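You operate a simulated robot arm through the tools that you are given. There is no shell and no other tool. Be economical: measure what you need, move in short steps, check, and stop when the job is done.

You are at the controls of a simulated two-armed robot. One attempt, no reset.

JOB
Slide the orange diffuser, then the green impeller on the shaft.
Fine: push the pin in first; at the end pull it out and turn the black knob to 2.

Only the result counts: the job must be done as asked and must still hold three seconds after the hand-in. Knocking over, shifting, dropping, spilling or breaking anything else fails it.

ROBOT AND FRAMES
Two 7-joint arms with two-finger parallel grippers on one trunk, on a base that drives. Base frame: it is fixed to the floor where the robot stands at the start and does not move with it; the origin is under the middle of the robot, x ahead of it, y to its left, z up. Readings come in mm, rad, newtons and seconds.
The left shoulder is at the start at [60, 189, 1153], the right one opposite. With the tool pointing down near the work surface each hand reaches from about 100 to 560 mm from the robot's upright axis, wherever it stands, measured 20 degrees to its own side. Places, roughly: black knob on the fixture [400, 0, 700]; lever with the red knob on the fixture [600, -400, 700]; pin with the yellow knob [500, 0, 600]; shaft of the fixture [500, -200, 700]. Payload 3.43 kg a hand.
Tool frame (each hand has its own): the origin (TCP) lies between the finger pads and is the grasp point; the fingertips stand 30 mm ahead of it; z points along the fingers, y is the line along which they close. Largest opening 94 mm; finger width 28, thickness 10; the body of the gripper, 50 by 96 mm, starts 55 mm behind the TCP.
Orientation is told as [roll, pitch, yaw] about the base's x, y, z axes, in that order, counted from this pose: with the fingers straight down and closing along the base's y, the tool's x points along the base's -x, its y along +y and its z along -z.

CONTROLS
- The arms move only by the tool servo_tool. It takes "left_targets", "right_targets" or both (then of equal length, played together; a hand with none holds still); each is a list of rows, each an object of numbers (a shift or turn left out is 0, a gripper value left out holds the last): "tx", "ty", "tz": the shift along the base's x, y, z in mm; "wx", "wy", "wz": the turn, a rotation vector about the base's x, y, z in rad; "hand": the finger opening in mm, from 0 to 94. In form: [{"tx": .., "ty": .., "tz": .., "wx": .., "wy": .., "wz": .., "hand": ..}, ...]. A call has 1 to 20 rows; each row shifts and turns the commanded pose from where the row before left it. A row lasts 0.2 s, in which the tool goes at most 50 mm and 0.15 rad; a call with a longer step from one row to the next is refused whole, and so is a gripper value outside its range. Where a pose cannot be reached the arm comes as near as it can. A force on the tool above 40 N (or 10 N above the force at the start of the call, whichever is more), or a blocked arm, ends the call early, and 0.2 s more pass. Each finger travels about 153 mm/s and halts on what it meets, pressing with about 23 N; the grip force reading is that of the motor and also rises with nothing between the fingers. The clock runs only during rows and for 0.2 s after the last one: add rows that do not move to give the fingers time. It gives the time, the measured TCP pose, the force on the tool (base axes), the opening and the grip force at its end, in the units of the frame above (readings bear some noise), with the torque about the TCP (base axes, N m) and any sound that the robot's microphone picked up.
- Cameras (640 x 400 px; columns grow to the right, rows downward): "scene" is now at [-1.8, -18.9, 1682.5]; the picture's right is [-0.31, -0.95, 0.00], its down [-0.85, 0.28, -0.44] and it looks along [0.42, -0.14, -0.90] (base axes); focal length 256 px, centre (320, 200). "left" rides on the left gripper at [76, -14, -102] in its tool frame; the picture's right is [0.18, 0.98, 0.00], its down [-0.75, 0.14, -0.64] and it looks along [-0.63, 0.12, 0.77] (tool axes); focal length 243 px, centre (320, 200). "right" rides on the right gripper at [76, 14, -102] in its tool frame; the picture's right is [-0.18, 0.98, 0.00], its down [-0.75, -0.14, -0.64] and it looks along [-0.63, -0.12, 0.77] (tool axes); focal length 243 px, centre (320, 200). There is no depth. A picture from a camera that has moved, and an enlarged one, comes with that camera's place and axes in the base frame and with its lens.
- snapshot(camera): a new picture of that camera. The clock stands still meanwhile.
- raise_lower(by): slides the trunk up (or, below 0, down) by that many mm; the arms and the scene camera ride with it, the base frame stays. It gives what a move gives, with no picture.
- base_move(legs): drives the robot by 1 to 6 legs, each [ahead, left, turn to the left] in mm, mm and rad, along the robot's own axes; the way and the turn of a leg run together, so that a leg with both is an arc; at most 1500 mm and 3.142 rad a leg. The arms and the cameras ride along, it lands a little off, and it stops where it bumps. It gives what a move gives.
- pan_tilt(pan, tilt): turns the head with the scene camera to pan (to the left, within 1.501 rad either way) and tilt (down, from -0.506 to 1.204), counted from straight ahead of the robot. It gives what a move gives.
- enlarge(camera, box): a new picture of the part [left, top, right, bottom] of that camera's present view, enlarged. The clock stands still meanwhile.
- job_done(): hands the job in; it is judged then, once.

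Go step by step. Nothing tells you exact positions but the pictures and the camera data: compare them with the known pose of the tool, close in by small moves and look again before you grip or let go. The budget is 120 turns and 108 pictures, counting those below and the enlarged ones. Unless the task says otherwise, let go and move clear before handing in, and close with one line.

The tools are called as a command line: name --argument value ..., lists and objects as JSON in quotes. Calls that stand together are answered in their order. servo_tool: Moves the arms, as the interface text tells. Its arguments: {"type":"object","properties":{"left_targets":{"type":"array"},"right_targets":{"type":"array"}},"required":[]} The other tools are called the same way: raise_lower (by) slides the trunk up or down; base_move (legs) drives the base; pan_tilt (pan, tilt) turns the head that bears the scene camera; snapshot (camera) takes a picture; enlarge (camera, box) takes an enlarged picture of a part of a camera's view; job_done () hands the job in.

At the start:

```text
time_s: 0.0
left_ee_pos: [411.3, -27.4, 1068.0]
left_tcp_rot: [-0.001, 0.002, -0.002]
left_ft_force: [0.3, 0.6, -0.1]
left_wrist_torque: [0.01, 0.03, 0.03]
left_opening: 94.0
left_grip_force: 0.1
right_ee_pos: [311.6, -351.8, 1105.1]
right_tcp_rot: [0.0, -0.001, 0.0]
right_ft_force: [-0.8, 0.5, 0.5]
right_wrist_torque: [-0.01, -0.02, 0.03]
right_opening: 94.0
right_grip_force: 0.0
trunk travel left (down, up): [-825.0, 165.0]
robot x, y, heading: [-0.2, 0.1, 0.001]
head pan, tilt: [-0.314, 1.115]
```

scene: 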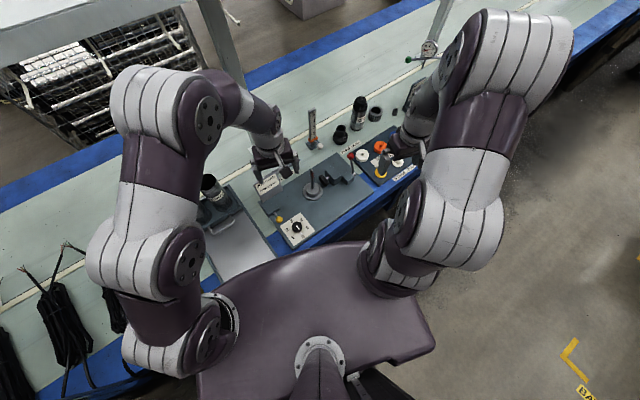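
right: 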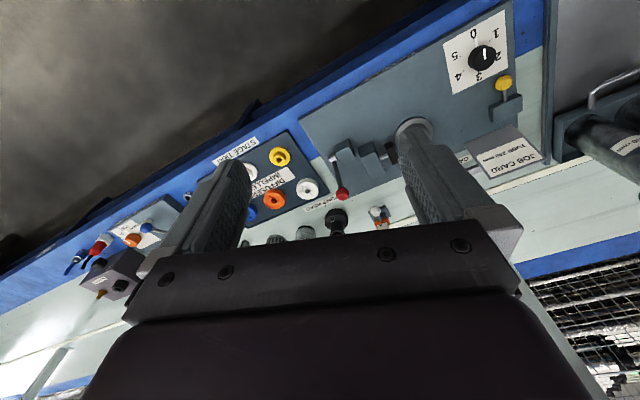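
left: 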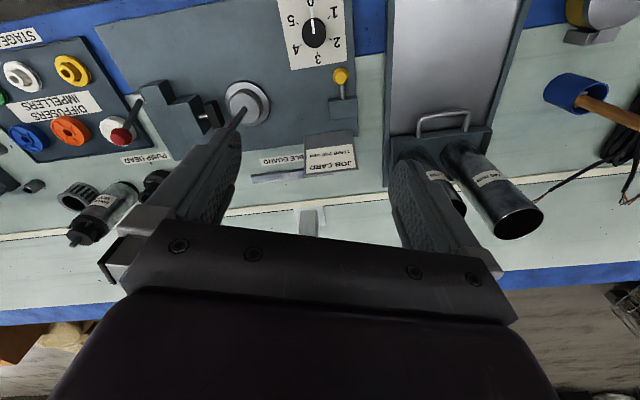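

I see a fixture plate with shaft, knob and pin, and a tray of diffusers and impellers to the right of it. First I take closer looks.

enlarge --camera "left" --box '[0, 0, 380, 237]'

enlarge --camera "scene" --box '[240, 90, 440, 250]'

enlarge --camera "right" --box '[60, 0, 540, 300]'

```text
1.68 times, centred on (190, 118) of left
camera zoom: at [336.1, -42.6, 1169.5], right [-0.18, 0.98, 0.0], down [0.75, 0.14, 0.64], along [0.63, 0.12, -0.77], focal length 409 px, centre (539, 337)
```

zoom: 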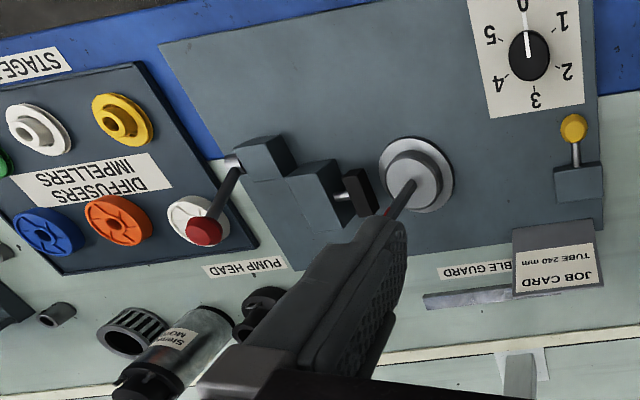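

```text
2.50 times, centred on (340, 170) of scene
camera zoom: at [-1.8, -18.9, 1682.5], right [-0.31, -0.95, 0.0], down [-0.85, 0.28, -0.44], along [0.42, -0.14, -0.9], focal length 639 px, centre (270, 275)
```

zoom: 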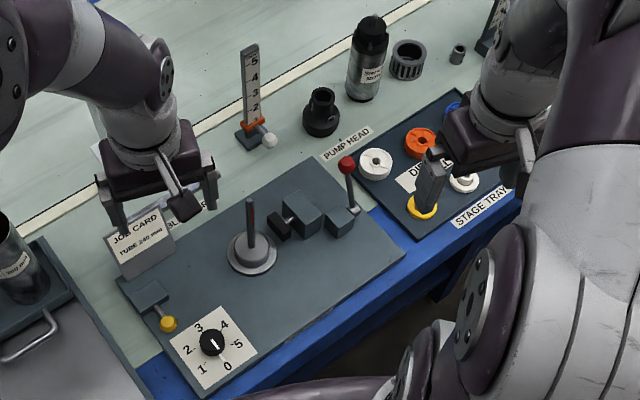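

```text
1.33 times, centred on (300, 150) of right
camera zoom: at [235.3, -339.0, 1207.5], right [0.18, 0.98, 0.0], down [0.75, -0.14, 0.64], along [0.63, -0.12, -0.77], focal length 324 px, centre (347, 267)
```

zoom: 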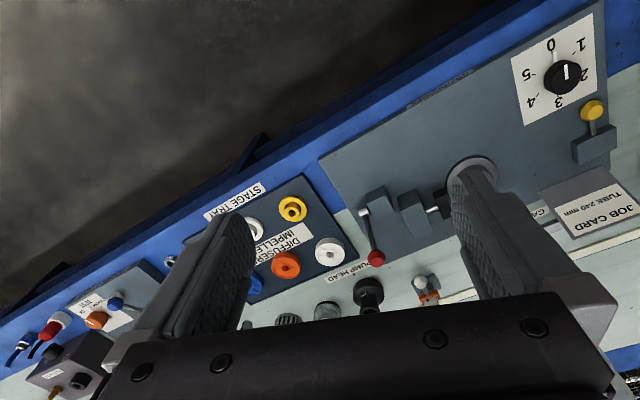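

The table is turned about 0.29 rad to the robot. My estimates are: knob near [386,-44,656], pin knob near [446,19,650], shaft near [538,-163], orange near [671,-562] and green near [600,-700]. I bring the left hand lower to look at the pin closely.

servo_tool --left_targets '[{"tx": -10, "ty": 5, "tz": -45}, {"tx": -10, "ty": 5, "tz": -45}, {"tx": -10, "ty": 5, "tz": -45}, {"tx": -10, "ty": 5, "tz": -45}, {"tx": -10, "ty": 5, "tz": -45}, {"tx": -10, "ty": 5, "tz": -25}]'

snapshot --camera "left"

snapshot --camera "scene"

```text
time_s: 1.4
left_ee_pos: [354.0, -0.8, 817.1]
left_tcp_rot: [-0.001, -0.002, 0.0]
left_ft_force: [0.2, 0.0, 1.0]
left_wrist_torque: [0.01, 0.01, 0.01]
left_opening: 94.0
left_grip_force: 0.0
right_ee_pos: [312.3, -351.1, 1104.8]
right_tcp_rot: [0.002, 0.0, 0.001]
right_ft_force: [-0.6, -0.2, -0.3]
right_wrist_torque: [-0.01, 0.0, -0.01]
right_opening: 93.9
right_grip_force: 0.1
trunk travel left (down, up): [-825.0, 165.0]
robot x, y, heading: [0.5, 3.3, -0.002]
head pan, tilt: [-0.314, 1.115]
```

```text
101 pictures are left
camera left: at [277.7, -16.5, 919.7], right [-0.18, 0.98, 0.0], down [0.75, 0.14, 0.64], along [0.63, 0.12, -0.77], focal length 243 px, centre (320, 200)
```

left: 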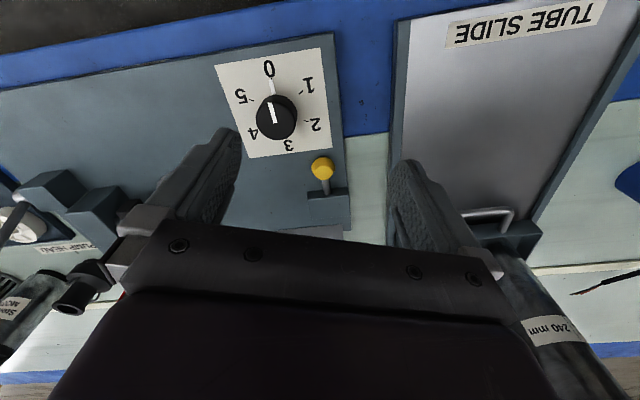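

```text
100 pictures are left
camera scene: at [-1.8, -18.8, 1682.5], right [-0.31, -0.95, 0.0], down [-0.85, 0.28, -0.44], along [0.42, -0.14, -0.9], focal length 256 px, centre (320, 200)
```

scene: 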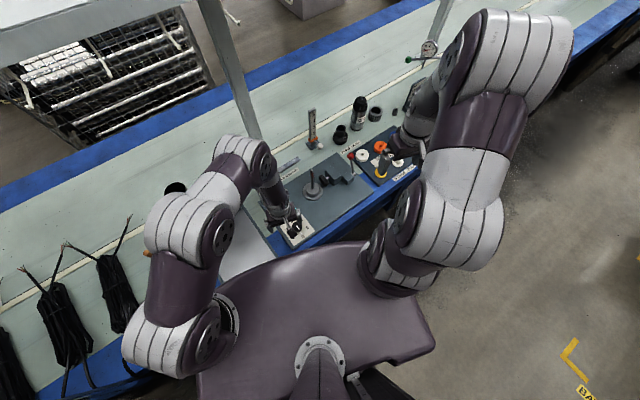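

enlarge --camera "left" --box '[200, 30, 400, 250]'

enlarge --camera "right" --box '[400, 0, 600, 130]'

```text
1.82 times, centred on (300, 140) of left
camera zoom: at [277.7, -16.5, 919.7], right [-0.18, 0.98, 0.0], down [0.75, 0.14, 0.64], along [0.63, 0.12, -0.77], focal length 441 px, centre (356, 309)
```

zoom: 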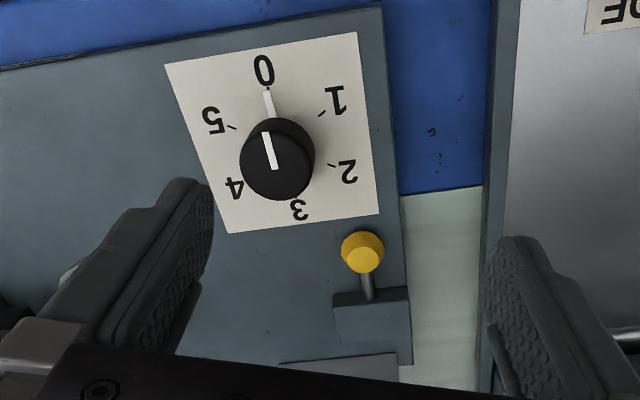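

```text
3.08 times, centred on (500, 65) of right
camera zoom: at [235.3, -338.9, 1207.6], right [0.18, 0.98, 0.0], down [0.75, -0.14, 0.64], along [0.63, -0.12, -0.77], focal length 746 px, centre (-234, 615)
```

zoom: 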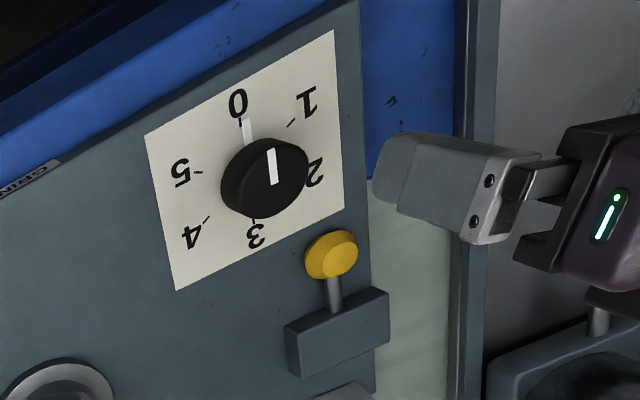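

The pin axis runs along [0.946, 0.324] into the block, and its knob is near [446,20,650]. I'll push it from behind with closed fingers, so I first go above the start point.

servo_tool --left_targets '[{"tx": 10, "ty": 1, "tz": -30, "wz": 0.11, "hand": 0}, {"tx": 10, "ty": 1, "tz": -30, "wz": 0.11}, {"tx": 10, "ty": 1, "tz": -30, "wz": 0.11}, {"tx": 8, "ty": 1, "tz": -30}, {}]'

snapshot --camera "left"

```text
time_s: 2.6
left_ee_pos: [390.5, 7.6, 695.4]
left_tcp_rot: [0.0, -0.001, 0.33]
left_ft_force: [0.9, -0.6, 0.0]
left_wrist_torque: [0.01, -0.01, -0.01]
left_opening: 0.0
left_grip_force: 23.7
right_ee_pos: [310.9, -351.6, 1104.6]
right_tcp_rot: [0.002, 0.0, 0.0]
right_ft_force: [-0.9, 0.1, 0.5]
right_wrist_torque: [0.0, 0.04, 0.02]
right_opening: 94.0
right_grip_force: 0.1
trunk travel left (down, up): [-825.0, 165.0]
robot x, y, heading: [-1.0, -2.1, 0.002]
head pan, tilt: [-0.314, 1.115]
```

```text
97 pictures are left
camera left: at [324.5, -32.8, 798.6], right [-0.49, 0.87, 0.0], down [0.67, 0.38, 0.64], along [0.56, 0.32, -0.77], focal length 243 px, centre (320, 200)
```

left: 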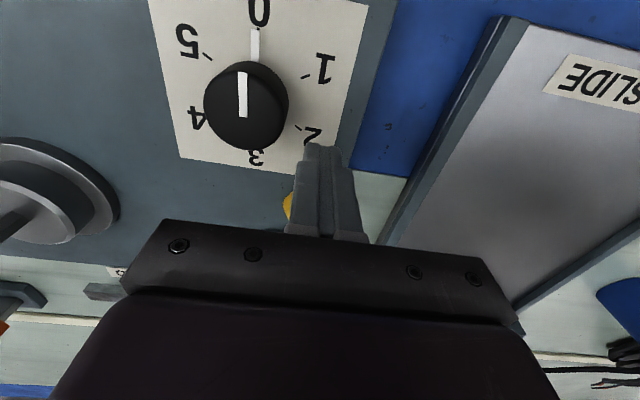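

servo_tool --left_targets '[{"tx": 2, "ty": -6, "tz": -7}, {"tz": -20}, {}]'

snapshot --camera "left"

```text
time_s: 3.4
left_ee_pos: [391.5, 0.8, 669.9]
left_tcp_rot: [-0.001, -0.001, 0.33]
left_ft_force: [-4.0, 3.2, 10.2]
left_wrist_torque: [0.1, 0.04, -0.04]
left_opening: 0.0
left_grip_force: 23.1
right_ee_pos: [310.0, -351.8, 1105.7]
right_tcp_rot: [0.0, -0.003, -0.001]
right_ft_force: [-0.9, -0.7, 0.7]
right_wrist_torque: [0.0, -0.02, 0.01]
right_opening: 93.8
right_grip_force: 0.1
trunk travel left (down, up): [-825.0, 165.0]
robot x, y, heading: [-1.6, -1.0, 0.0]
head pan, tilt: [-0.314, 1.115]
```

```text
96 pictures are left
camera left: at [324.0, -39.0, 772.5], right [-0.49, 0.87, 0.0], down [0.67, 0.38, 0.64], along [0.56, 0.32, -0.77], focal length 243 px, centre (320, 200)
```

left: 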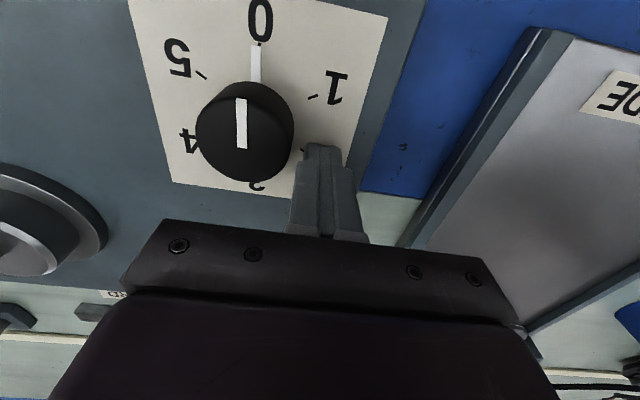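

I feel light contact at tip height 640, likely the plate, so I raise a few mm and check.

servo_tool --left_targets '[{"tz": 6}, {}]'

enlarge --camera "left" --box '[180, 60, 400, 240]'

enlarge --camera "right" --box '[400, 0, 600, 130]'

```text
time_s: 4.0
left_ee_pos: [392.2, -0.2, 675.3]
left_tcp_rot: [0.001, 0.0, 0.33]
left_ft_force: [0.8, 0.5, -0.3]
left_wrist_torque: [-0.02, 0.02, -0.01]
left_opening: 0.2
left_grip_force: 22.8
right_ee_pos: [310.4, -352.9, 1104.4]
right_tcp_rot: [0.0, -0.001, 0.0]
right_ft_force: [-1.0, -0.4, -0.1]
right_wrist_torque: [-0.01, 0.01, -0.01]
right_opening: 94.0
right_grip_force: 0.1
trunk travel left (down, up): [-825.0, 165.0]
robot x, y, heading: [-0.6, -0.3, 0.005]
head pan, tilt: [-0.314, 1.115]
```

```text
2.22 times, centred on (290, 150) of left
camera zoom: at [324.9, -39.1, 777.5], right [-0.49, 0.87, 0.0], down [0.67, 0.38, 0.64], along [0.56, 0.32, -0.77], focal length 539 px, centre (387, 311)
```

zoom: 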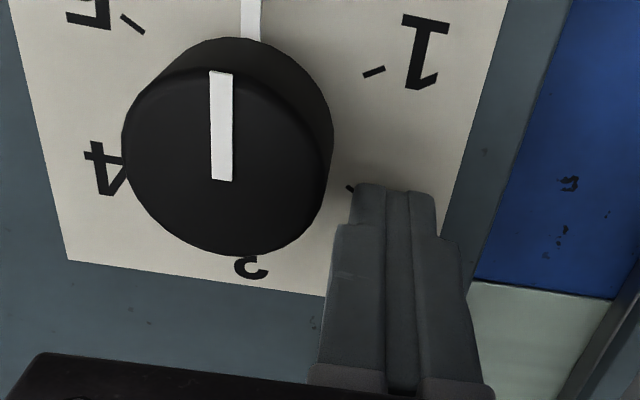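

```text
3.08 times, centred on (500, 65) of right
camera zoom: at [235.0, -338.9, 1207.6], right [0.18, 0.98, 0.0], down [0.75, -0.14, 0.64], along [0.63, -0.12, -0.77], focal length 746 px, centre (-234, 615)
```

zoom: 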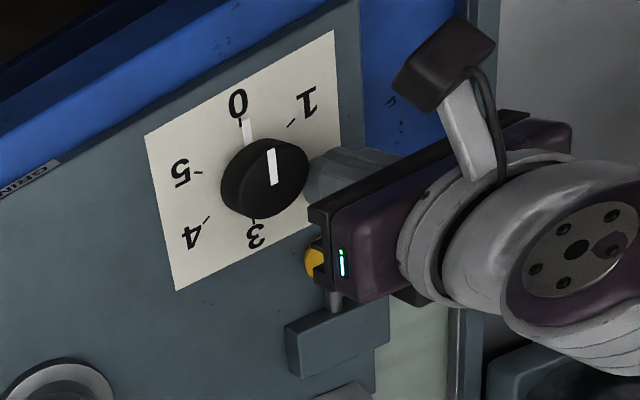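

servo_tool --left_targets '[{"tx": 14.2, "ty": 4.9}, {"tx": 14.2, "ty": 4.9}, {"tx": 3.8, "ty": 1.3}, {"tx": 3.8, "ty": 1.3}, {"tx": 3.8, "ty": 1.3}]'

enlarge --camera "right" --box '[400, 0, 600, 130]'

enlarge --camera "left" --box '[180, 60, 400, 240]'

```text
time_s: 5.2
left_ee_pos: [433.1, 14.3, 677.1]
left_tcp_rot: [-0.001, -0.002, 0.33]
left_ft_force: [-0.5, 0.7, 0.1]
left_wrist_torque: [-0.02, 0.0, -0.03]
left_opening: 0.0
left_grip_force: 23.2
right_ee_pos: [310.7, -352.4, 1104.7]
right_tcp_rot: [0.0, 0.0, -0.001]
right_ft_force: [-0.2, -0.4, -0.1]
right_wrist_torque: [0.04, 0.03, 0.01]
right_opening: 94.0
right_grip_force: 0.0
trunk travel left (down, up): [-825.0, 165.0]
robot x, y, heading: [-0.1, -1.4, -0.003]
head pan, tilt: [-0.314, 1.115]
```

```text
3.08 times, centred on (500, 65) of right
camera zoom: at [235.4, -339.0, 1207.5], right [0.18, 0.98, 0.0], down [0.75, -0.14, 0.64], along [0.63, -0.12, -0.77], focal length 746 px, centre (-234, 615)
```

zoom: 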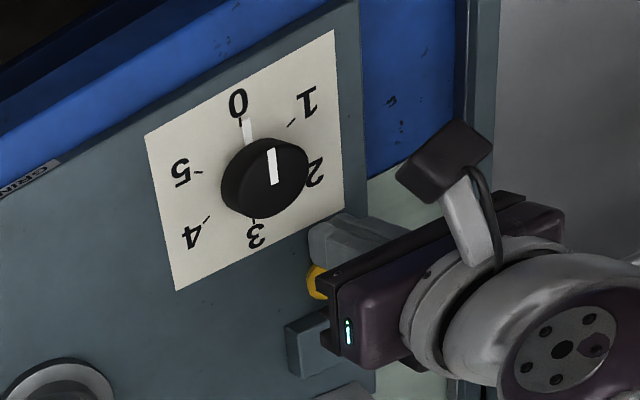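

```text
2.22 times, centred on (290, 150) of left
camera zoom: at [365.9, -25.3, 779.0], right [-0.49, 0.87, 0.0], down [0.67, 0.38, 0.64], along [0.56, 0.32, -0.77], focal length 539 px, centre (387, 311)
```

zoom: 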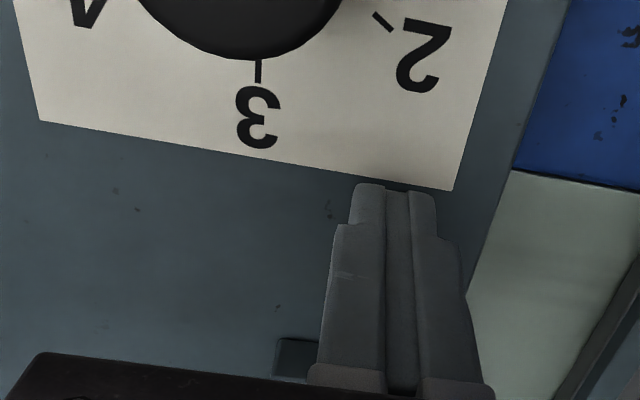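

The knob has moved along with almost no force, so I continue in small steps until it seats.

servo_tool --left_targets '[{"tx": 2.8, "ty": 1}, {"tx": 2.8, "ty": 1}, {"tx": 2.8, "ty": 1}, {"tx": 2.8, "ty": 1}]'

enlarge --camera "right" --box '[450, 50, 550, 115]'

```text
time_s: 6.1
left_ee_pos: [433.8, 17.2, 673.4]
left_tcp_rot: [0.008, 0.011, 0.326]
left_ft_force: [-19.3, -11.8, 5.6]
left_wrist_torque: [-0.25, 0.31, -0.09]
left_opening: 0.0
left_grip_force: 23.2
right_ee_pos: [309.2, -353.7, 1104.9]
right_tcp_rot: [0.0, 0.0, -0.002]
right_ft_force: [0.3, 0.3, 0.2]
right_wrist_torque: [-0.02, 0.01, -0.02]
right_opening: 94.1
right_grip_force: 0.0
trunk travel left (down, up): [-825.0, 165.0]
robot x, y, heading: [2.9, -3.4, 0.0]
head pan, tilt: [-0.314, 1.115]
stopped in row 4 (left hand): the force on the tool passed its limit at 43 N (the readings are from after the stop); the commanded pose is now the measured one
```

```text
6.15 times, centred on (500, 82) of right
camera zoom: at [233.3, -340.1, 1207.6], right [0.18, 0.98, 0.0], down [0.75, -0.14, 0.64], along [0.63, -0.12, -0.77], focal length 1493 px, centre (-788, 923)
```

zoom: 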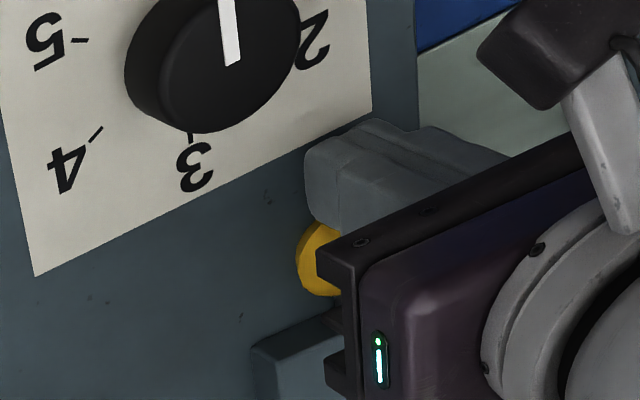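

It resists now and may be seated. I back off and look at the pin.

servo_tool --left_targets '[{"tx": -15, "ty": -5}, {"tx": -15, "ty": -5}, {"tz": 40}, {"tx": -30, "ty": -10, "tz": 40}, {"tx": -30, "ty": -10}]'

snapshot --camera "left"

enlarge --camera "right" --box '[400, 0, 600, 130]'

```text
refused: row 4 steps farther than a row can; nothing moved
```

```text
90 pictures are left
camera left: at [367.8, -22.8, 777.2], right [-0.49, 0.87, 0.01], down [0.68, 0.37, 0.63], along [0.55, 0.32, -0.77], focal length 243 px, centre (320, 200)
```

left: 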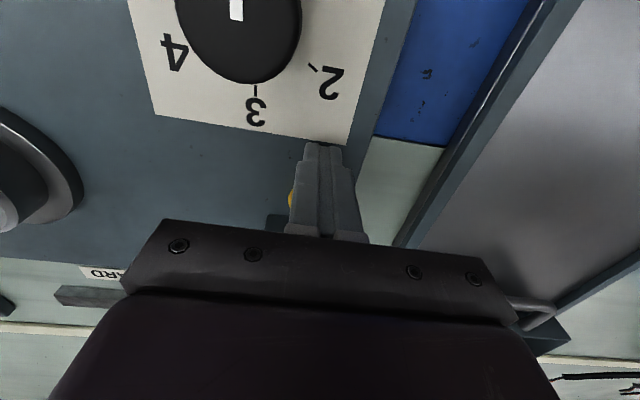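

```text
3.08 times, centred on (500, 65) of right
camera zoom: at [233.3, -340.1, 1207.6], right [0.18, 0.98, 0.0], down [0.75, -0.14, 0.64], along [0.63, -0.12, -0.77], focal length 746 px, centre (-234, 615)
```

zoom: 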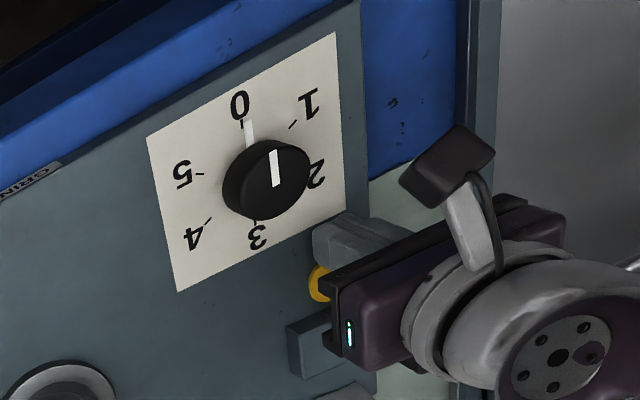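

servo_tool --left_targets '[{"tx": -15, "ty": -5}, {"tx": -15, "ty": -5}, {"tz": 45}, {"tx": -20, "ty": -7, "tz": 40}, {"tx": -30, "ty": -10, "tz": 30}, {}]'

enlarge --camera "left" --box '[200, 30, 400, 230]'

enlarge --camera "right" --box '[400, 0, 600, 130]'

```text
time_s: 7.5
left_ee_pos: [357.3, -7.2, 791.6]
left_tcp_rot: [0.005, 0.007, 0.327]
left_ft_force: [0.0, -0.7, 0.7]
left_wrist_torque: [-0.02, 0.0, 0.0]
left_opening: 0.0
left_grip_force: 23.0
right_ee_pos: [310.5, -352.0, 1104.4]
right_tcp_rot: [-0.001, 0.002, 0.001]
right_ft_force: [-0.6, -0.3, -1.1]
right_wrist_torque: [-0.01, -0.01, 0.0]
right_opening: 93.9
right_grip_force: 0.0
trunk travel left (down, up): [-825.0, 165.0]
robot x, y, heading: [0.2, 0.7, 0.0]
head pan, tilt: [-0.314, 1.115]
```

```text
2.00 times, centred on (300, 130) of left
camera zoom: at [292.3, -46.7, 894.2], right [-0.49, 0.87, 0.01], down [0.67, 0.37, 0.64], along [0.55, 0.32, -0.77], focal length 485 px, centre (360, 340)
```

zoom: 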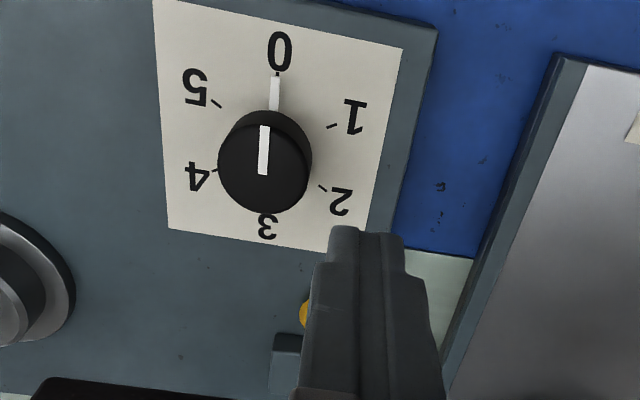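

```text
3.08 times, centred on (500, 65) of right
camera zoom: at [235.4, -339.2, 1207.4], right [0.18, 0.98, 0.0], down [0.75, -0.14, 0.64], along [0.63, -0.12, -0.77], focal length 746 px, centre (-234, 615)
```

zoom: 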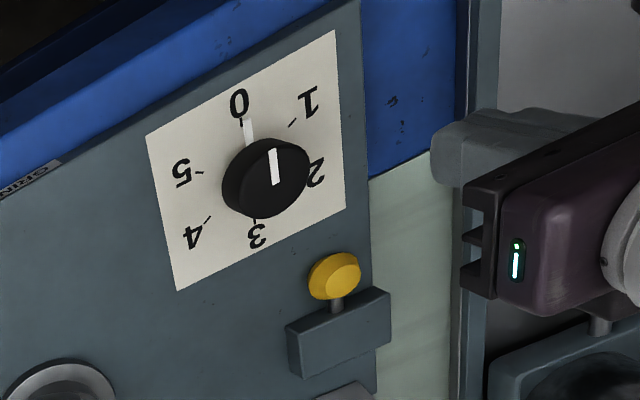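

The pin moved in about 12 mm to a hard stop. I raise the left hand, turn to face the table squarely and drive right to the tray.

servo_tool --left_targets '[{"tz": 45}, {"tz": 45}, {"tz": 45}, {"tz": 45}]'

base_move --legs '[[0, 0, 0.33], [0, -600, 0]]'

snapshot --camera "right"

snapshot --camera "scene"

snapshot --camera "left"

```text
time_s: 8.5
left_ee_pos: [358.5, -7.6, 969.4]
left_tcp_rot: [0.006, 0.006, 0.326]
left_ft_force: [0.1, -1.0, 0.0]
left_wrist_torque: [-0.03, -0.03, -0.01]
left_opening: 0.0
left_grip_force: 23.4
right_ee_pos: [310.4, -351.8, 1105.0]
right_tcp_rot: [0.0, -0.002, -0.001]
right_ft_force: [-1.1, 0.1, -0.2]
right_wrist_torque: [0.02, 0.0, 0.0]
right_opening: 93.8
right_grip_force: 0.2
trunk travel left (down, up): [-825.0, 165.0]
robot x, y, heading: [0.0, -1.1, -0.002]
head pan, tilt: [-0.314, 1.115]
```

```text
time_s: 13.0
left_ee_pos: [541.1, -470.1, 967.1]
left_tcp_rot: [0.003, 0.007, 0.658]
left_ft_force: [-0.4, 0.4, -0.2]
left_wrist_torque: [-0.02, 0.02, 0.03]
left_opening: 0.2
left_grip_force: 23.4
right_ee_pos: [606.7, -811.3, 1103.9]
right_tcp_rot: [0.002, 0.0, 0.329]
right_ft_force: [-1.1, 0.3, -0.2]
right_wrist_torque: [-0.01, -0.02, 0.01]
right_opening: 93.8
right_grip_force: 0.0
trunk travel left (down, up): [-825.0, 165.0]
robot x, y, heading: [195.6, -580.3, 0.327]
head pan, tilt: [-0.314, 1.115]
```

```text
86 pictures are left
camera right: at [529.0, -824.5, 1207.6], right [-0.14, 0.99, 0.0], down [0.76, 0.11, 0.64], along [0.64, 0.09, -0.77], focal length 243 px, centre (320, 200)
```

right: 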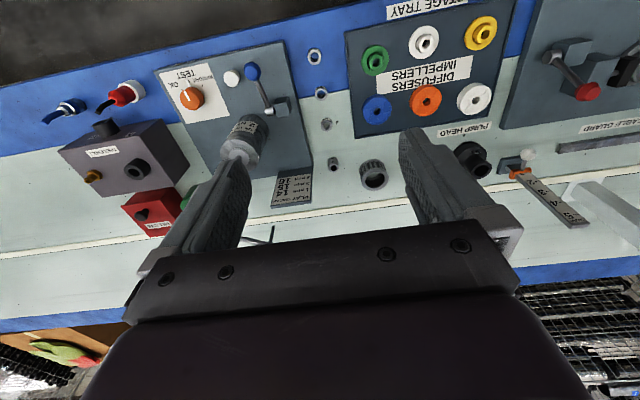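

```text
85 pictures are left
camera scene: at [201.8, -597.6, 1682.5], right [0.01, -1.0, 0.0], down [-0.9, -0.01, -0.44], along [0.44, 0.01, -0.9], focal length 256 px, centre (320, 200)
```

scene: 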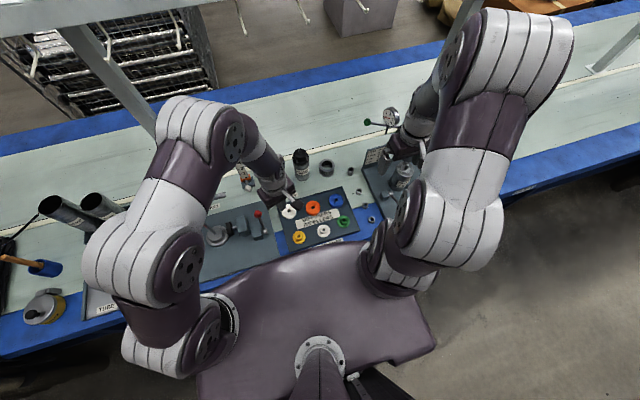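

```text
84 pictures are left
camera left: at [490.0, -530.6, 1071.0], right [-0.75, 0.67, 0.01], down [0.52, 0.57, 0.64], along [0.42, 0.48, -0.77], focal length 243 px, centre (320, 200)
```

left: 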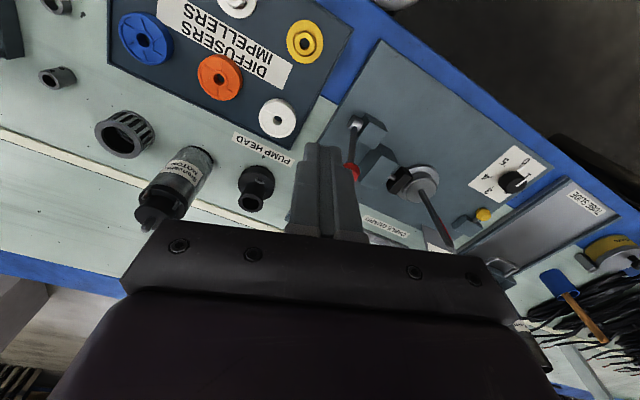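

The label confirms it: far row diffusers (blue, orange, white), near row impellers (green, white, yellow). Orange is at about [672,-563] and green at about [614,-698]; I bring the right hand closer over the orange one.

servo_tool --right_targets '[{"ty": 35, "tz": -30}, {"ty": 35, "tz": -30}, {"ty": 35, "tz": -30}, {"ty": 35, "tz": -30}, {"ty": 35, "tz": -30}, {"ty": 35, "tz": -30}, {"ty": 10, "tz": -45}, {"tz": -30}]'

snapshot --camera "right"

enlarge --camera "left" --box '[330, 80, 530, 260]'

```text
time_s: 14.8
left_ee_pos: [541.2, -471.8, 967.6]
left_tcp_rot: [0.006, 0.007, 0.655]
left_ft_force: [0.0, 0.0, 0.7]
left_wrist_torque: [-0.02, -0.01, 0.01]
left_opening: 0.0
left_grip_force: 22.9
right_ee_pos: [607.8, -594.4, 850.9]
right_tcp_rot: [0.0, 0.0, 0.33]
right_ft_force: [-0.5, 0.5, -0.6]
right_wrist_torque: [-0.01, 0.0, 0.0]
right_opening: 94.0
right_grip_force: 0.1
trunk travel left (down, up): [-825.0, 165.0]
robot x, y, heading: [193.9, -581.0, 0.33]
head pan, tilt: [-0.314, 1.115]
```

```text
83 pictures are left
camera right: at [530.9, -605.0, 952.8], right [-0.14, 0.99, 0.0], down [0.76, 0.11, 0.64], along [0.64, 0.09, -0.77], focal length 243 px, centre (320, 200)
```

right: 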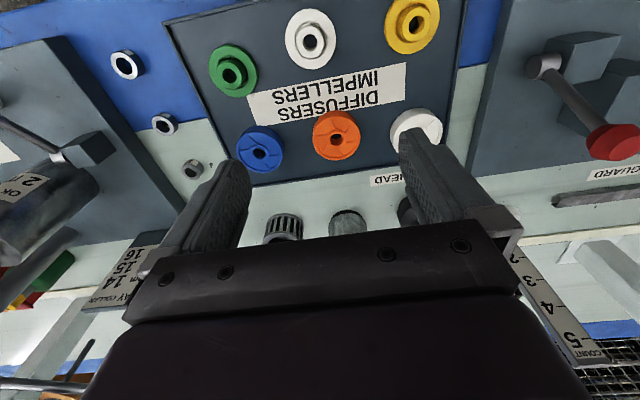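

```text
2.22 times, centred on (430, 170) of left
camera zoom: at [490.5, -530.9, 1070.9], right [-0.75, 0.67, 0.01], down [0.52, 0.57, 0.64], along [0.42, 0.48, -0.77], focal length 539 px, centre (76, 267)
```

zoom: 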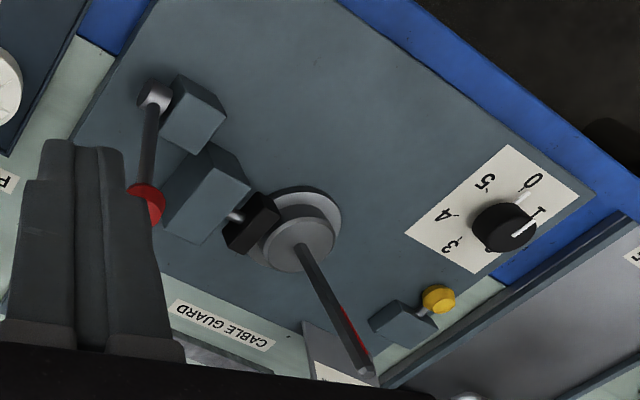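

enlarge --camera "right" --box '[190, 0, 450, 190]'

```text
2.11 times, centred on (320, 95) of right
camera zoom: at [530.9, -605.0, 952.8], right [-0.14, 0.99, 0.0], down [0.76, 0.11, 0.64], along [0.64, 0.09, -0.77], focal length 511 px, centre (320, 421)
```

zoom: 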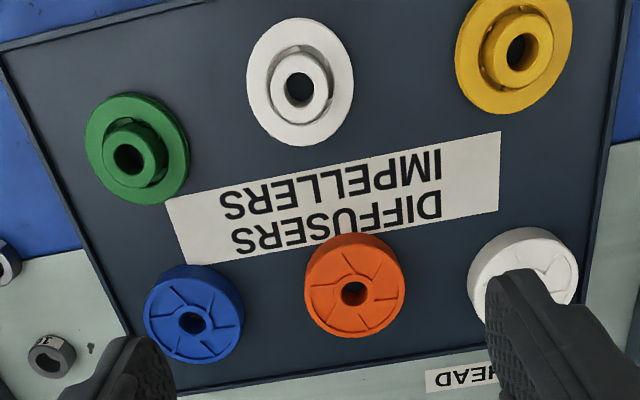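

Shaft is about 140 mm long (top ≈ 820), so I'll grip the parts with the hand pitched ~0.5 rad forward to let the shaft pass in front of the palm. I tilt and hover over the orange diffuser.

servo_tool --right_targets '[{"tx": 12, "ty": 6, "tz": -20, "wx": 0.0405, "wy": -0.118, "hand": 90}, {"tx": 12, "ty": 6, "tz": -20, "wx": 0.0405, "wy": -0.118}, {"tx": 12, "ty": 6, "tz": -20, "wx": 0.0405, "wy": -0.118}, {"tx": 12, "ty": 6, "tz": -20, "wx": 0.0405, "wy": -0.118}, {"tx": 6.7, "ty": 5.4, "tz": -20}, {"tz": -20}, {}]'

snapshot --camera "right"

snapshot --camera "left"

```text
time_s: 16.4
left_ee_pos: [539.9, -472.0, 967.9]
left_tcp_rot: [0.005, 0.007, 0.656]
left_ft_force: [0.0, 0.2, 0.3]
left_wrist_torque: [0.0, 0.01, -0.02]
left_opening: 0.0
left_grip_force: 23.4
right_ee_pos: [645.0, -583.5, 758.8]
right_tcp_rot: [-0.051, -0.295, 0.33]
right_ft_force: [0.3, -0.9, 0.5]
right_wrist_torque: [0.04, 0.0, 0.0]
right_opening: 90.2
right_grip_force: 0.0
right hand out of reach, approached as far as the arm can: row 3, 4
trunk travel left (down, up): [-825.0, 165.0]
robot x, y, heading: [196.8, -580.1, 0.329]
head pan, tilt: [-0.314, 1.115]
```

```text
80 pictures are left
camera right: at [541.5, -599.0, 834.7], right [-0.14, 0.99, 0.01], down [0.54, 0.07, 0.84], along [0.83, 0.12, -0.54], focal length 243 px, centre (320, 200)
```

right: 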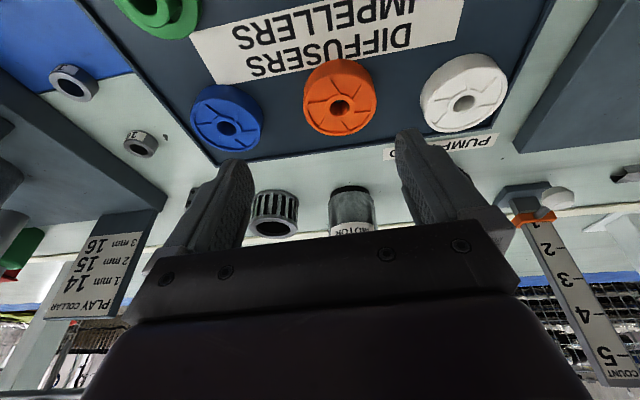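

```text
79 pictures are left
camera left: at [489.8, -530.9, 1071.1], right [-0.75, 0.67, 0.01], down [0.52, 0.57, 0.64], along [0.42, 0.48, -0.77], focal length 243 px, centre (320, 200)
```

left: 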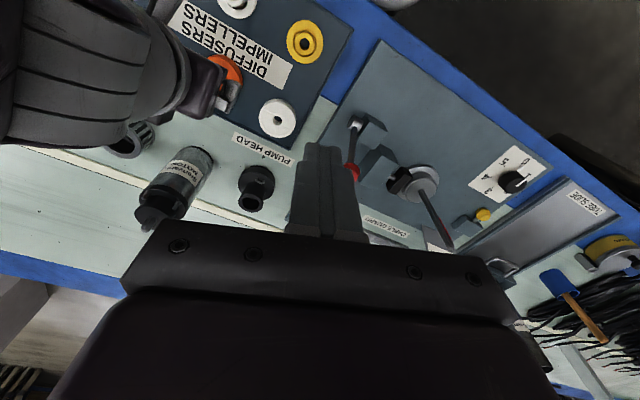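

The tilt is limited by the high shoulder. I raise both hands and lower the trunk 200 mm for a better posture.

servo_tool --left_targets '[{"tz": 45}, {"tz": 45}, {"tz": 45}, {"tz": 45}, {"tz": 20}]' --right_targets '[{"tz": 45}, {"tz": 45}, {"tz": 45}, {"tz": 45}, {"tz": 10}]'

raise_lower --by -200

```text
time_s: 17.6
left_ee_pos: [540.2, -471.5, 1167.4]
left_tcp_rot: [0.005, 0.009, 0.658]
left_ft_force: [-0.1, -0.1, -0.3]
left_wrist_torque: [-0.01, 0.0, 0.0]
left_opening: 0.0
left_grip_force: 22.7
right_ee_pos: [643.5, -582.9, 946.8]
right_tcp_rot: [-0.05, -0.294, 0.331]
right_ft_force: [-0.8, 0.1, 0.6]
right_wrist_torque: [0.0, 0.01, 0.01]
right_opening: 90.1
right_grip_force: 0.1
trunk travel left (down, up): [-825.0, 165.0]
robot x, y, heading: [199.1, -577.4, 0.328]
head pan, tilt: [-0.314, 1.115]
```

```text
time_s: 19.8
left_ee_pos: [540.3, -471.3, 968.2]
left_tcp_rot: [0.005, 0.007, 0.655]
left_ft_force: [0.2, -0.5, 0.4]
left_wrist_torque: [0.01, 0.0, 0.02]
left_opening: 0.0
left_grip_force: 23.0
right_ee_pos: [643.4, -584.0, 748.4]
right_tcp_rot: [-0.051, -0.293, 0.329]
right_ft_force: [0.1, 1.4, 0.5]
right_wrist_torque: [0.04, -0.02, 0.0]
right_opening: 89.9
right_grip_force: 0.0
trunk travel left (down, up): [-625.0, 365.0]
robot x, y, heading: [196.1, -580.2, 0.332]
head pan, tilt: [-0.314, 1.115]
```

servo_tool --right_targets '[{"tx": 9, "ty": 9, "tz": -9, "wx": 0.0325, "wy": -0.095}, {"tx": 10, "ty": 10, "tz": -9, "wx": 0.0325, "wy": -0.095}, {}]'

snapshot --camera "right"

snapshot --camera "scene"

```text
time_s: 20.6
left_ee_pos: [539.9, -470.3, 968.6]
left_tcp_rot: [0.003, 0.008, 0.655]
left_ft_force: [0.5, 0.1, -0.6]
left_wrist_torque: [0.01, 0.02, 0.03]
left_opening: 0.0
left_grip_force: 23.1
right_ee_pos: [656.3, -575.9, 737.2]
right_tcp_rot: [-0.07, -0.422, 0.33]
right_ft_force: [-0.5, 0.4, -0.1]
right_wrist_torque: [-0.01, 0.02, 0.01]
right_opening: 90.1
right_grip_force: 0.1
right hand out of reach, approached as far as the arm can: row 1, 2
trunk travel left (down, up): [-625.0, 365.0]
robot x, y, heading: [203.4, -578.4, 0.331]
head pan, tilt: [-0.314, 1.115]
```

```text
78 pictures are left
camera right: at [544.4, -593.0, 797.7], right [-0.13, 0.99, 0.01], down [0.43, 0.05, 0.9], along [0.89, 0.12, -0.43], focal length 243 px, centre (320, 200)
```

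right: 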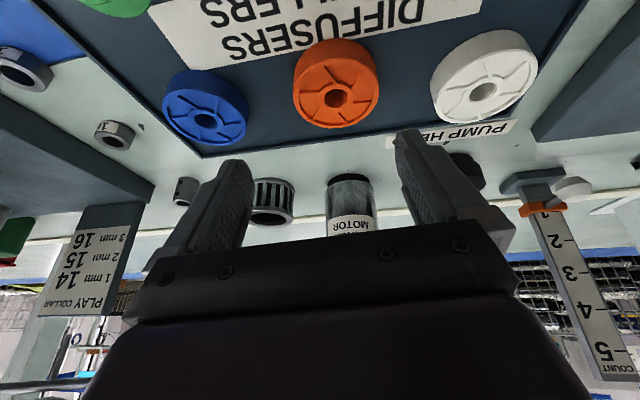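

```text
77 pictures are left
camera scene: at [201.5, -598.2, 1482.5], right [0.01, -1.0, 0.0], down [-0.9, -0.01, -0.44], along [0.44, 0.01, -0.9], focal length 256 px, centre (320, 200)
```

scene: 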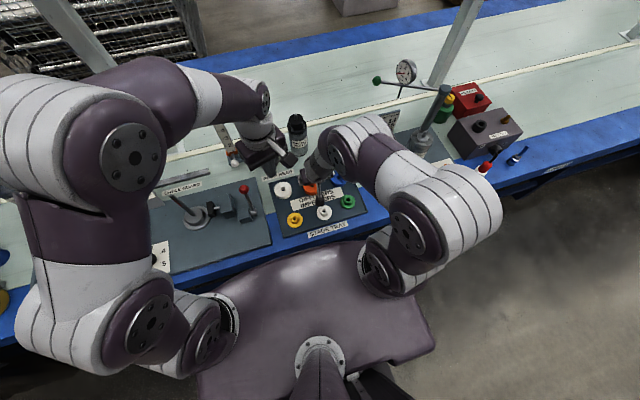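

The tilt stops at about 0.43. Standing a bit farther back should extend the arm and allow more tilt, so I back off 80 mm.

servo_tool --right_targets '[{"tz": 40}, {"tz": 20}]'

base_move --legs '[[-80, 0, 0]]'

servo_tool --right_targets '[{"tx": 38, "ty": 18, "wx": 0.03, "wy": -0.09}, {"tx": 38, "ty": 16, "wx": 0.03, "wy": -0.09}, {}]'

```text
time_s: 21.2
left_ee_pos: [539.8, -469.8, 969.4]
left_tcp_rot: [0.006, 0.007, 0.656]
left_ft_force: [0.3, 0.9, 0.0]
left_wrist_torque: [0.02, -0.02, 0.04]
left_opening: 0.1
left_grip_force: 23.0
right_ee_pos: [655.6, -574.5, 798.2]
right_tcp_rot: [-0.069, -0.421, 0.326]
right_ft_force: [0.5, -0.7, -0.4]
right_wrist_torque: [0.0, -0.02, 0.0]
right_opening: 89.8
right_grip_force: 0.1
trunk travel left (down, up): [-625.0, 365.0]
robot x, y, heading: [196.3, -582.5, 0.33]
head pan, tilt: [-0.314, 1.115]
```

```text
time_s: 22.2
left_ee_pos: [460.3, -497.4, 968.4]
left_tcp_rot: [0.005, 0.005, 0.657]
left_ft_force: [0.2, -0.2, -0.5]
left_wrist_torque: [0.03, 0.01, -0.01]
left_opening: 0.0
left_grip_force: 23.2
right_ee_pos: [577.4, -601.1, 797.8]
right_tcp_rot: [-0.07, -0.422, 0.329]
right_ft_force: [0.4, -0.8, 0.3]
right_wrist_torque: [-0.03, -0.02, -0.03]
right_opening: 90.0
right_grip_force: 0.1
trunk travel left (down, up): [-625.0, 365.0]
robot x, y, heading: [121.2, -607.1, 0.325]
head pan, tilt: [-0.314, 1.115]
```

```text
time_s: 23.1
left_ee_pos: [461.6, -498.1, 968.2]
left_tcp_rot: [0.006, 0.007, 0.659]
left_ft_force: [1.2, 0.1, 0.8]
left_wrist_torque: [0.01, -0.01, 0.01]
left_opening: 0.0
left_grip_force: 22.8
right_ee_pos: [653.9, -569.2, 798.3]
right_tcp_rot: [-0.073, -0.614, 0.33]
right_ft_force: [-0.4, 0.1, 1.0]
right_wrist_torque: [-0.01, 0.0, 0.01]
right_opening: 90.2
right_grip_force: 0.1
trunk travel left (down, up): [-625.0, 365.0]
robot x, y, heading: [118.5, -606.8, 0.33]
head pan, tilt: [-0.314, 1.115]
```

Tilt of 0.61 now works. I trim it to 0.55 without roll, descend and look.

servo_tool --right_targets '[{"tx": 6.7, "ty": 3.2, "tz": -30, "wx": 0.035, "wy": 0.08, "wz": 0.042}, {"tz": -30}, {"tz": -20}, {}]'

snapshot --camera "right"

snapshot --camera "left"

```text
time_s: 24.1
left_ee_pos: [461.4, -497.5, 968.1]
left_tcp_rot: [0.005, 0.006, 0.658]
left_ft_force: [0.7, -0.6, 0.3]
left_wrist_torque: [0.01, -0.01, -0.02]
left_opening: 0.0
left_grip_force: 23.5
right_ee_pos: [660.2, -563.9, 714.6]
right_tcp_rot: [-0.001, -0.548, 0.337]
right_ft_force: [-1.0, -0.3, -0.6]
right_wrist_torque: [0.04, -0.02, 0.01]
right_opening: 90.0
right_grip_force: 0.1
trunk travel left (down, up): [-625.0, 365.0]
robot x, y, heading: [123.0, -608.1, 0.329]
head pan, tilt: [-0.314, 1.115]
```

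```text
76 pictures are left
camera right: at [543.8, -591.0, 763.4], right [-0.17, 0.98, 0.09], down [0.34, -0.03, 0.94], along [0.93, 0.2, -0.33], focal length 243 px, centre (320, 200)
```

right: 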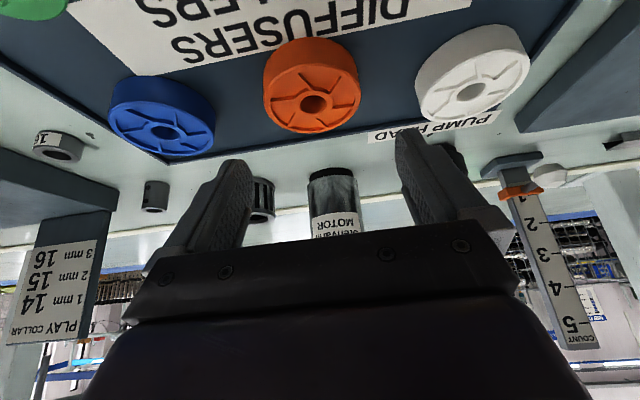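

```text
75 pictures are left
camera left: at [411.2, -557.2, 1071.0], right [-0.75, 0.67, 0.01], down [0.52, 0.57, 0.64], along [0.42, 0.48, -0.77], focal length 243 px, centre (320, 200)
```

left: 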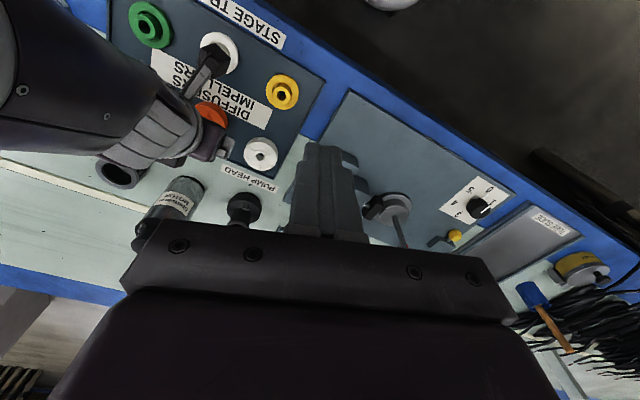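

Orange is centred in front of the fingers, and its top is at about z 650. I descend around it in small steps.

servo_tool --right_targets '[{"tz": -15}, {"tz": -15}, {"tz": -10}, {}]'

snapshot --camera "right"

enlarge --camera "left" --box '[100, 60, 300, 200]'

```text
time_s: 25.1
left_ee_pos: [461.7, -496.1, 968.3]
left_tcp_rot: [0.005, 0.009, 0.659]
left_ft_force: [-0.1, -0.2, 0.5]
left_wrist_torque: [0.0, -0.01, -0.04]
left_opening: 0.2
left_grip_force: 22.9
right_ee_pos: [658.1, -565.5, 676.7]
right_tcp_rot: [-0.003, -0.547, 0.333]
right_ft_force: [0.6, -0.2, -0.8]
right_wrist_torque: [0.01, 0.03, -0.01]
right_opening: 90.1
right_grip_force: 0.0
trunk travel left (down, up): [-625.0, 365.0]
robot x, y, heading: [119.0, -606.9, 0.328]
head pan, tilt: [-0.314, 1.115]
```

```text
74 pictures are left
camera right: at [541.5, -592.8, 724.5], right [-0.17, 0.98, 0.09], down [0.34, -0.03, 0.94], along [0.93, 0.19, -0.33], focal length 243 px, centre (320, 200)
```

right: 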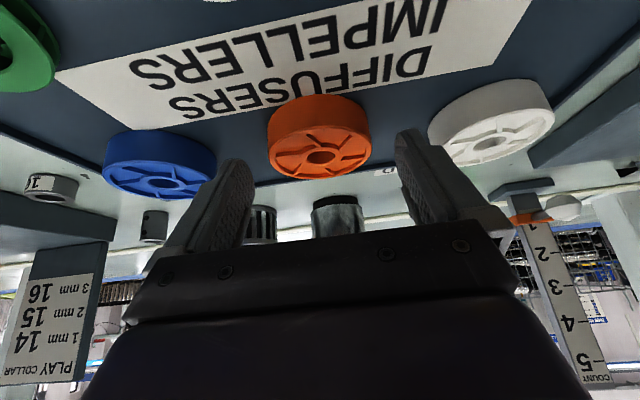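

```text
2.86 times, centred on (200, 130) of left
camera zoom: at [411.3, -557.1, 1071.0], right [-0.75, 0.67, 0.01], down [0.52, 0.57, 0.64], along [0.42, 0.48, -0.77], focal length 693 px, centre (663, 400)
```

zoom: 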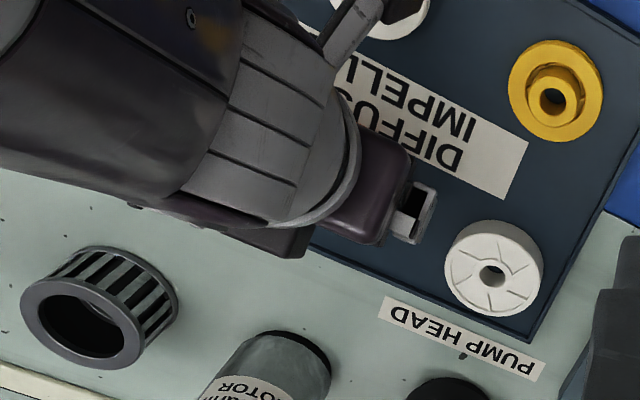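

servo_tool --right_targets '[{"tx": 2.5, "ty": 1.5, "tz": -5}, {"tz": -5}, {}]'

snapshot --camera "right"

```text
time_s: 25.9
left_ee_pos: [461.0, -497.9, 967.5]
left_tcp_rot: [0.006, 0.007, 0.659]
left_ft_force: [0.8, 0.0, -1.1]
left_wrist_torque: [-0.01, 0.04, 0.04]
left_opening: 0.2
left_grip_force: 22.6
right_ee_pos: [662.1, -564.1, 668.3]
right_tcp_rot: [-0.002, -0.548, 0.335]
right_ft_force: [0.0, -0.2, 0.7]
right_wrist_torque: [-0.01, 0.0, -0.02]
right_opening: 90.0
right_grip_force: 0.1
trunk travel left (down, up): [-625.0, 365.0]
robot x, y, heading: [118.4, -609.8, 0.333]
head pan, tilt: [-0.314, 1.115]
```

```text
72 pictures are left
camera right: at [546.1, -590.4, 715.4], right [-0.17, 0.98, 0.09], down [0.34, -0.03, 0.94], along [0.93, 0.19, -0.33], focal length 243 px, centre (320, 200)
```

right: 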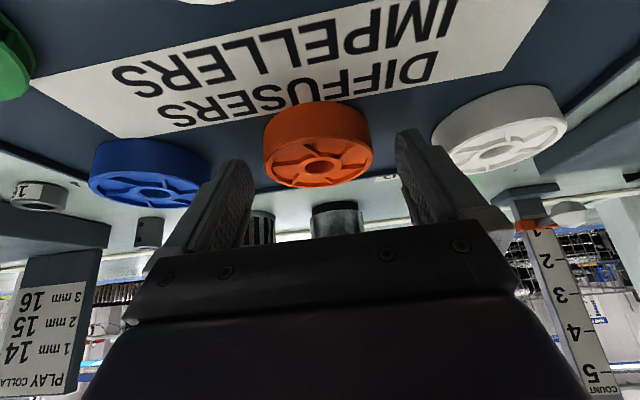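

servo_tool --right_targets '[{"tz": -2.5}, {"hand": 72}, {"hand": 55}, {}, {}]'

snapshot --camera "right"

```text
time_s: 27.1
left_ee_pos: [462.0, -498.0, 968.4]
left_tcp_rot: [0.005, 0.006, 0.658]
left_ft_force: [0.4, 1.0, -0.6]
left_wrist_torque: [0.0, 0.02, -0.03]
left_opening: 0.2
left_grip_force: 22.9
right_ee_pos: [662.5, -562.5, 665.9]
right_tcp_rot: [-0.001, -0.548, 0.334]
right_ft_force: [-0.1, 0.7, -0.1]
right_wrist_torque: [-0.02, 0.04, 0.01]
right_opening: 63.3
right_grip_force: 23.3
trunk travel left (down, up): [-625.0, 365.0]
robot x, y, heading: [120.1, -606.8, 0.325]
head pan, tilt: [-0.314, 1.115]
```

```text
71 pictures are left
camera right: at [546.2, -589.9, 713.2], right [-0.17, 0.98, 0.09], down [0.34, -0.03, 0.94], along [0.93, 0.19, -0.33], focal length 243 px, centre (320, 200)
```

right: 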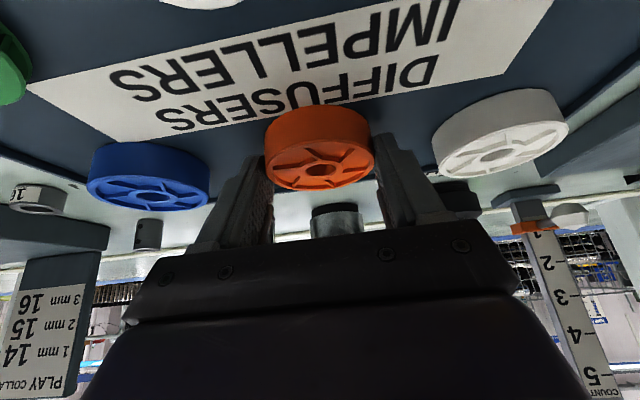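

It's gripped at 63 mm. I lift it and check that it stays level.

servo_tool --right_targets '[{"tz": 10}, {"tz": 20}, {"tz": 40}, {"tz": 45}, {"tz": 45}, {"tz": 45}, {"tz": 45}]'

snapshot --camera "right"

snapshot --camera "left"

```text
time_s: 28.6
left_ee_pos: [461.6, -497.6, 968.0]
left_tcp_rot: [0.005, 0.007, 0.658]
left_ft_force: [0.3, 0.4, -0.7]
left_wrist_torque: [0.0, 0.0, 0.03]
left_opening: 0.2
left_grip_force: 22.7
right_ee_pos: [662.3, -560.0, 915.6]
right_tcp_rot: [-0.001, -0.548, 0.336]
right_ft_force: [-0.1, 0.6, 0.5]
right_wrist_torque: [-0.02, 0.02, 0.0]
right_opening: 63.2
right_grip_force: 23.2
trunk travel left (down, up): [-625.0, 365.0]
robot x, y, heading: [118.9, -608.2, 0.329]
head pan, tilt: [-0.314, 1.115]
```

```text
70 pictures are left
camera right: at [545.5, -587.0, 963.6], right [-0.17, 0.98, 0.09], down [0.34, -0.03, 0.94], along [0.93, 0.2, -0.33], focal length 243 px, centre (320, 200)
```

right: 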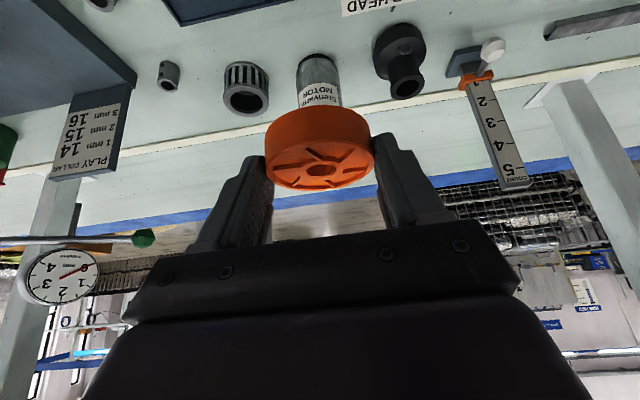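

```text
69 pictures are left
camera left: at [410.8, -557.3, 1071.1], right [-0.75, 0.67, 0.01], down [0.52, 0.57, 0.64], along [0.42, 0.48, -0.77], focal length 243 px, centre (320, 200)
```

left: 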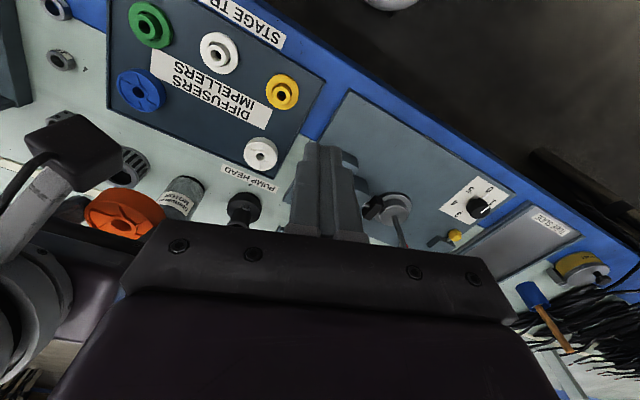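

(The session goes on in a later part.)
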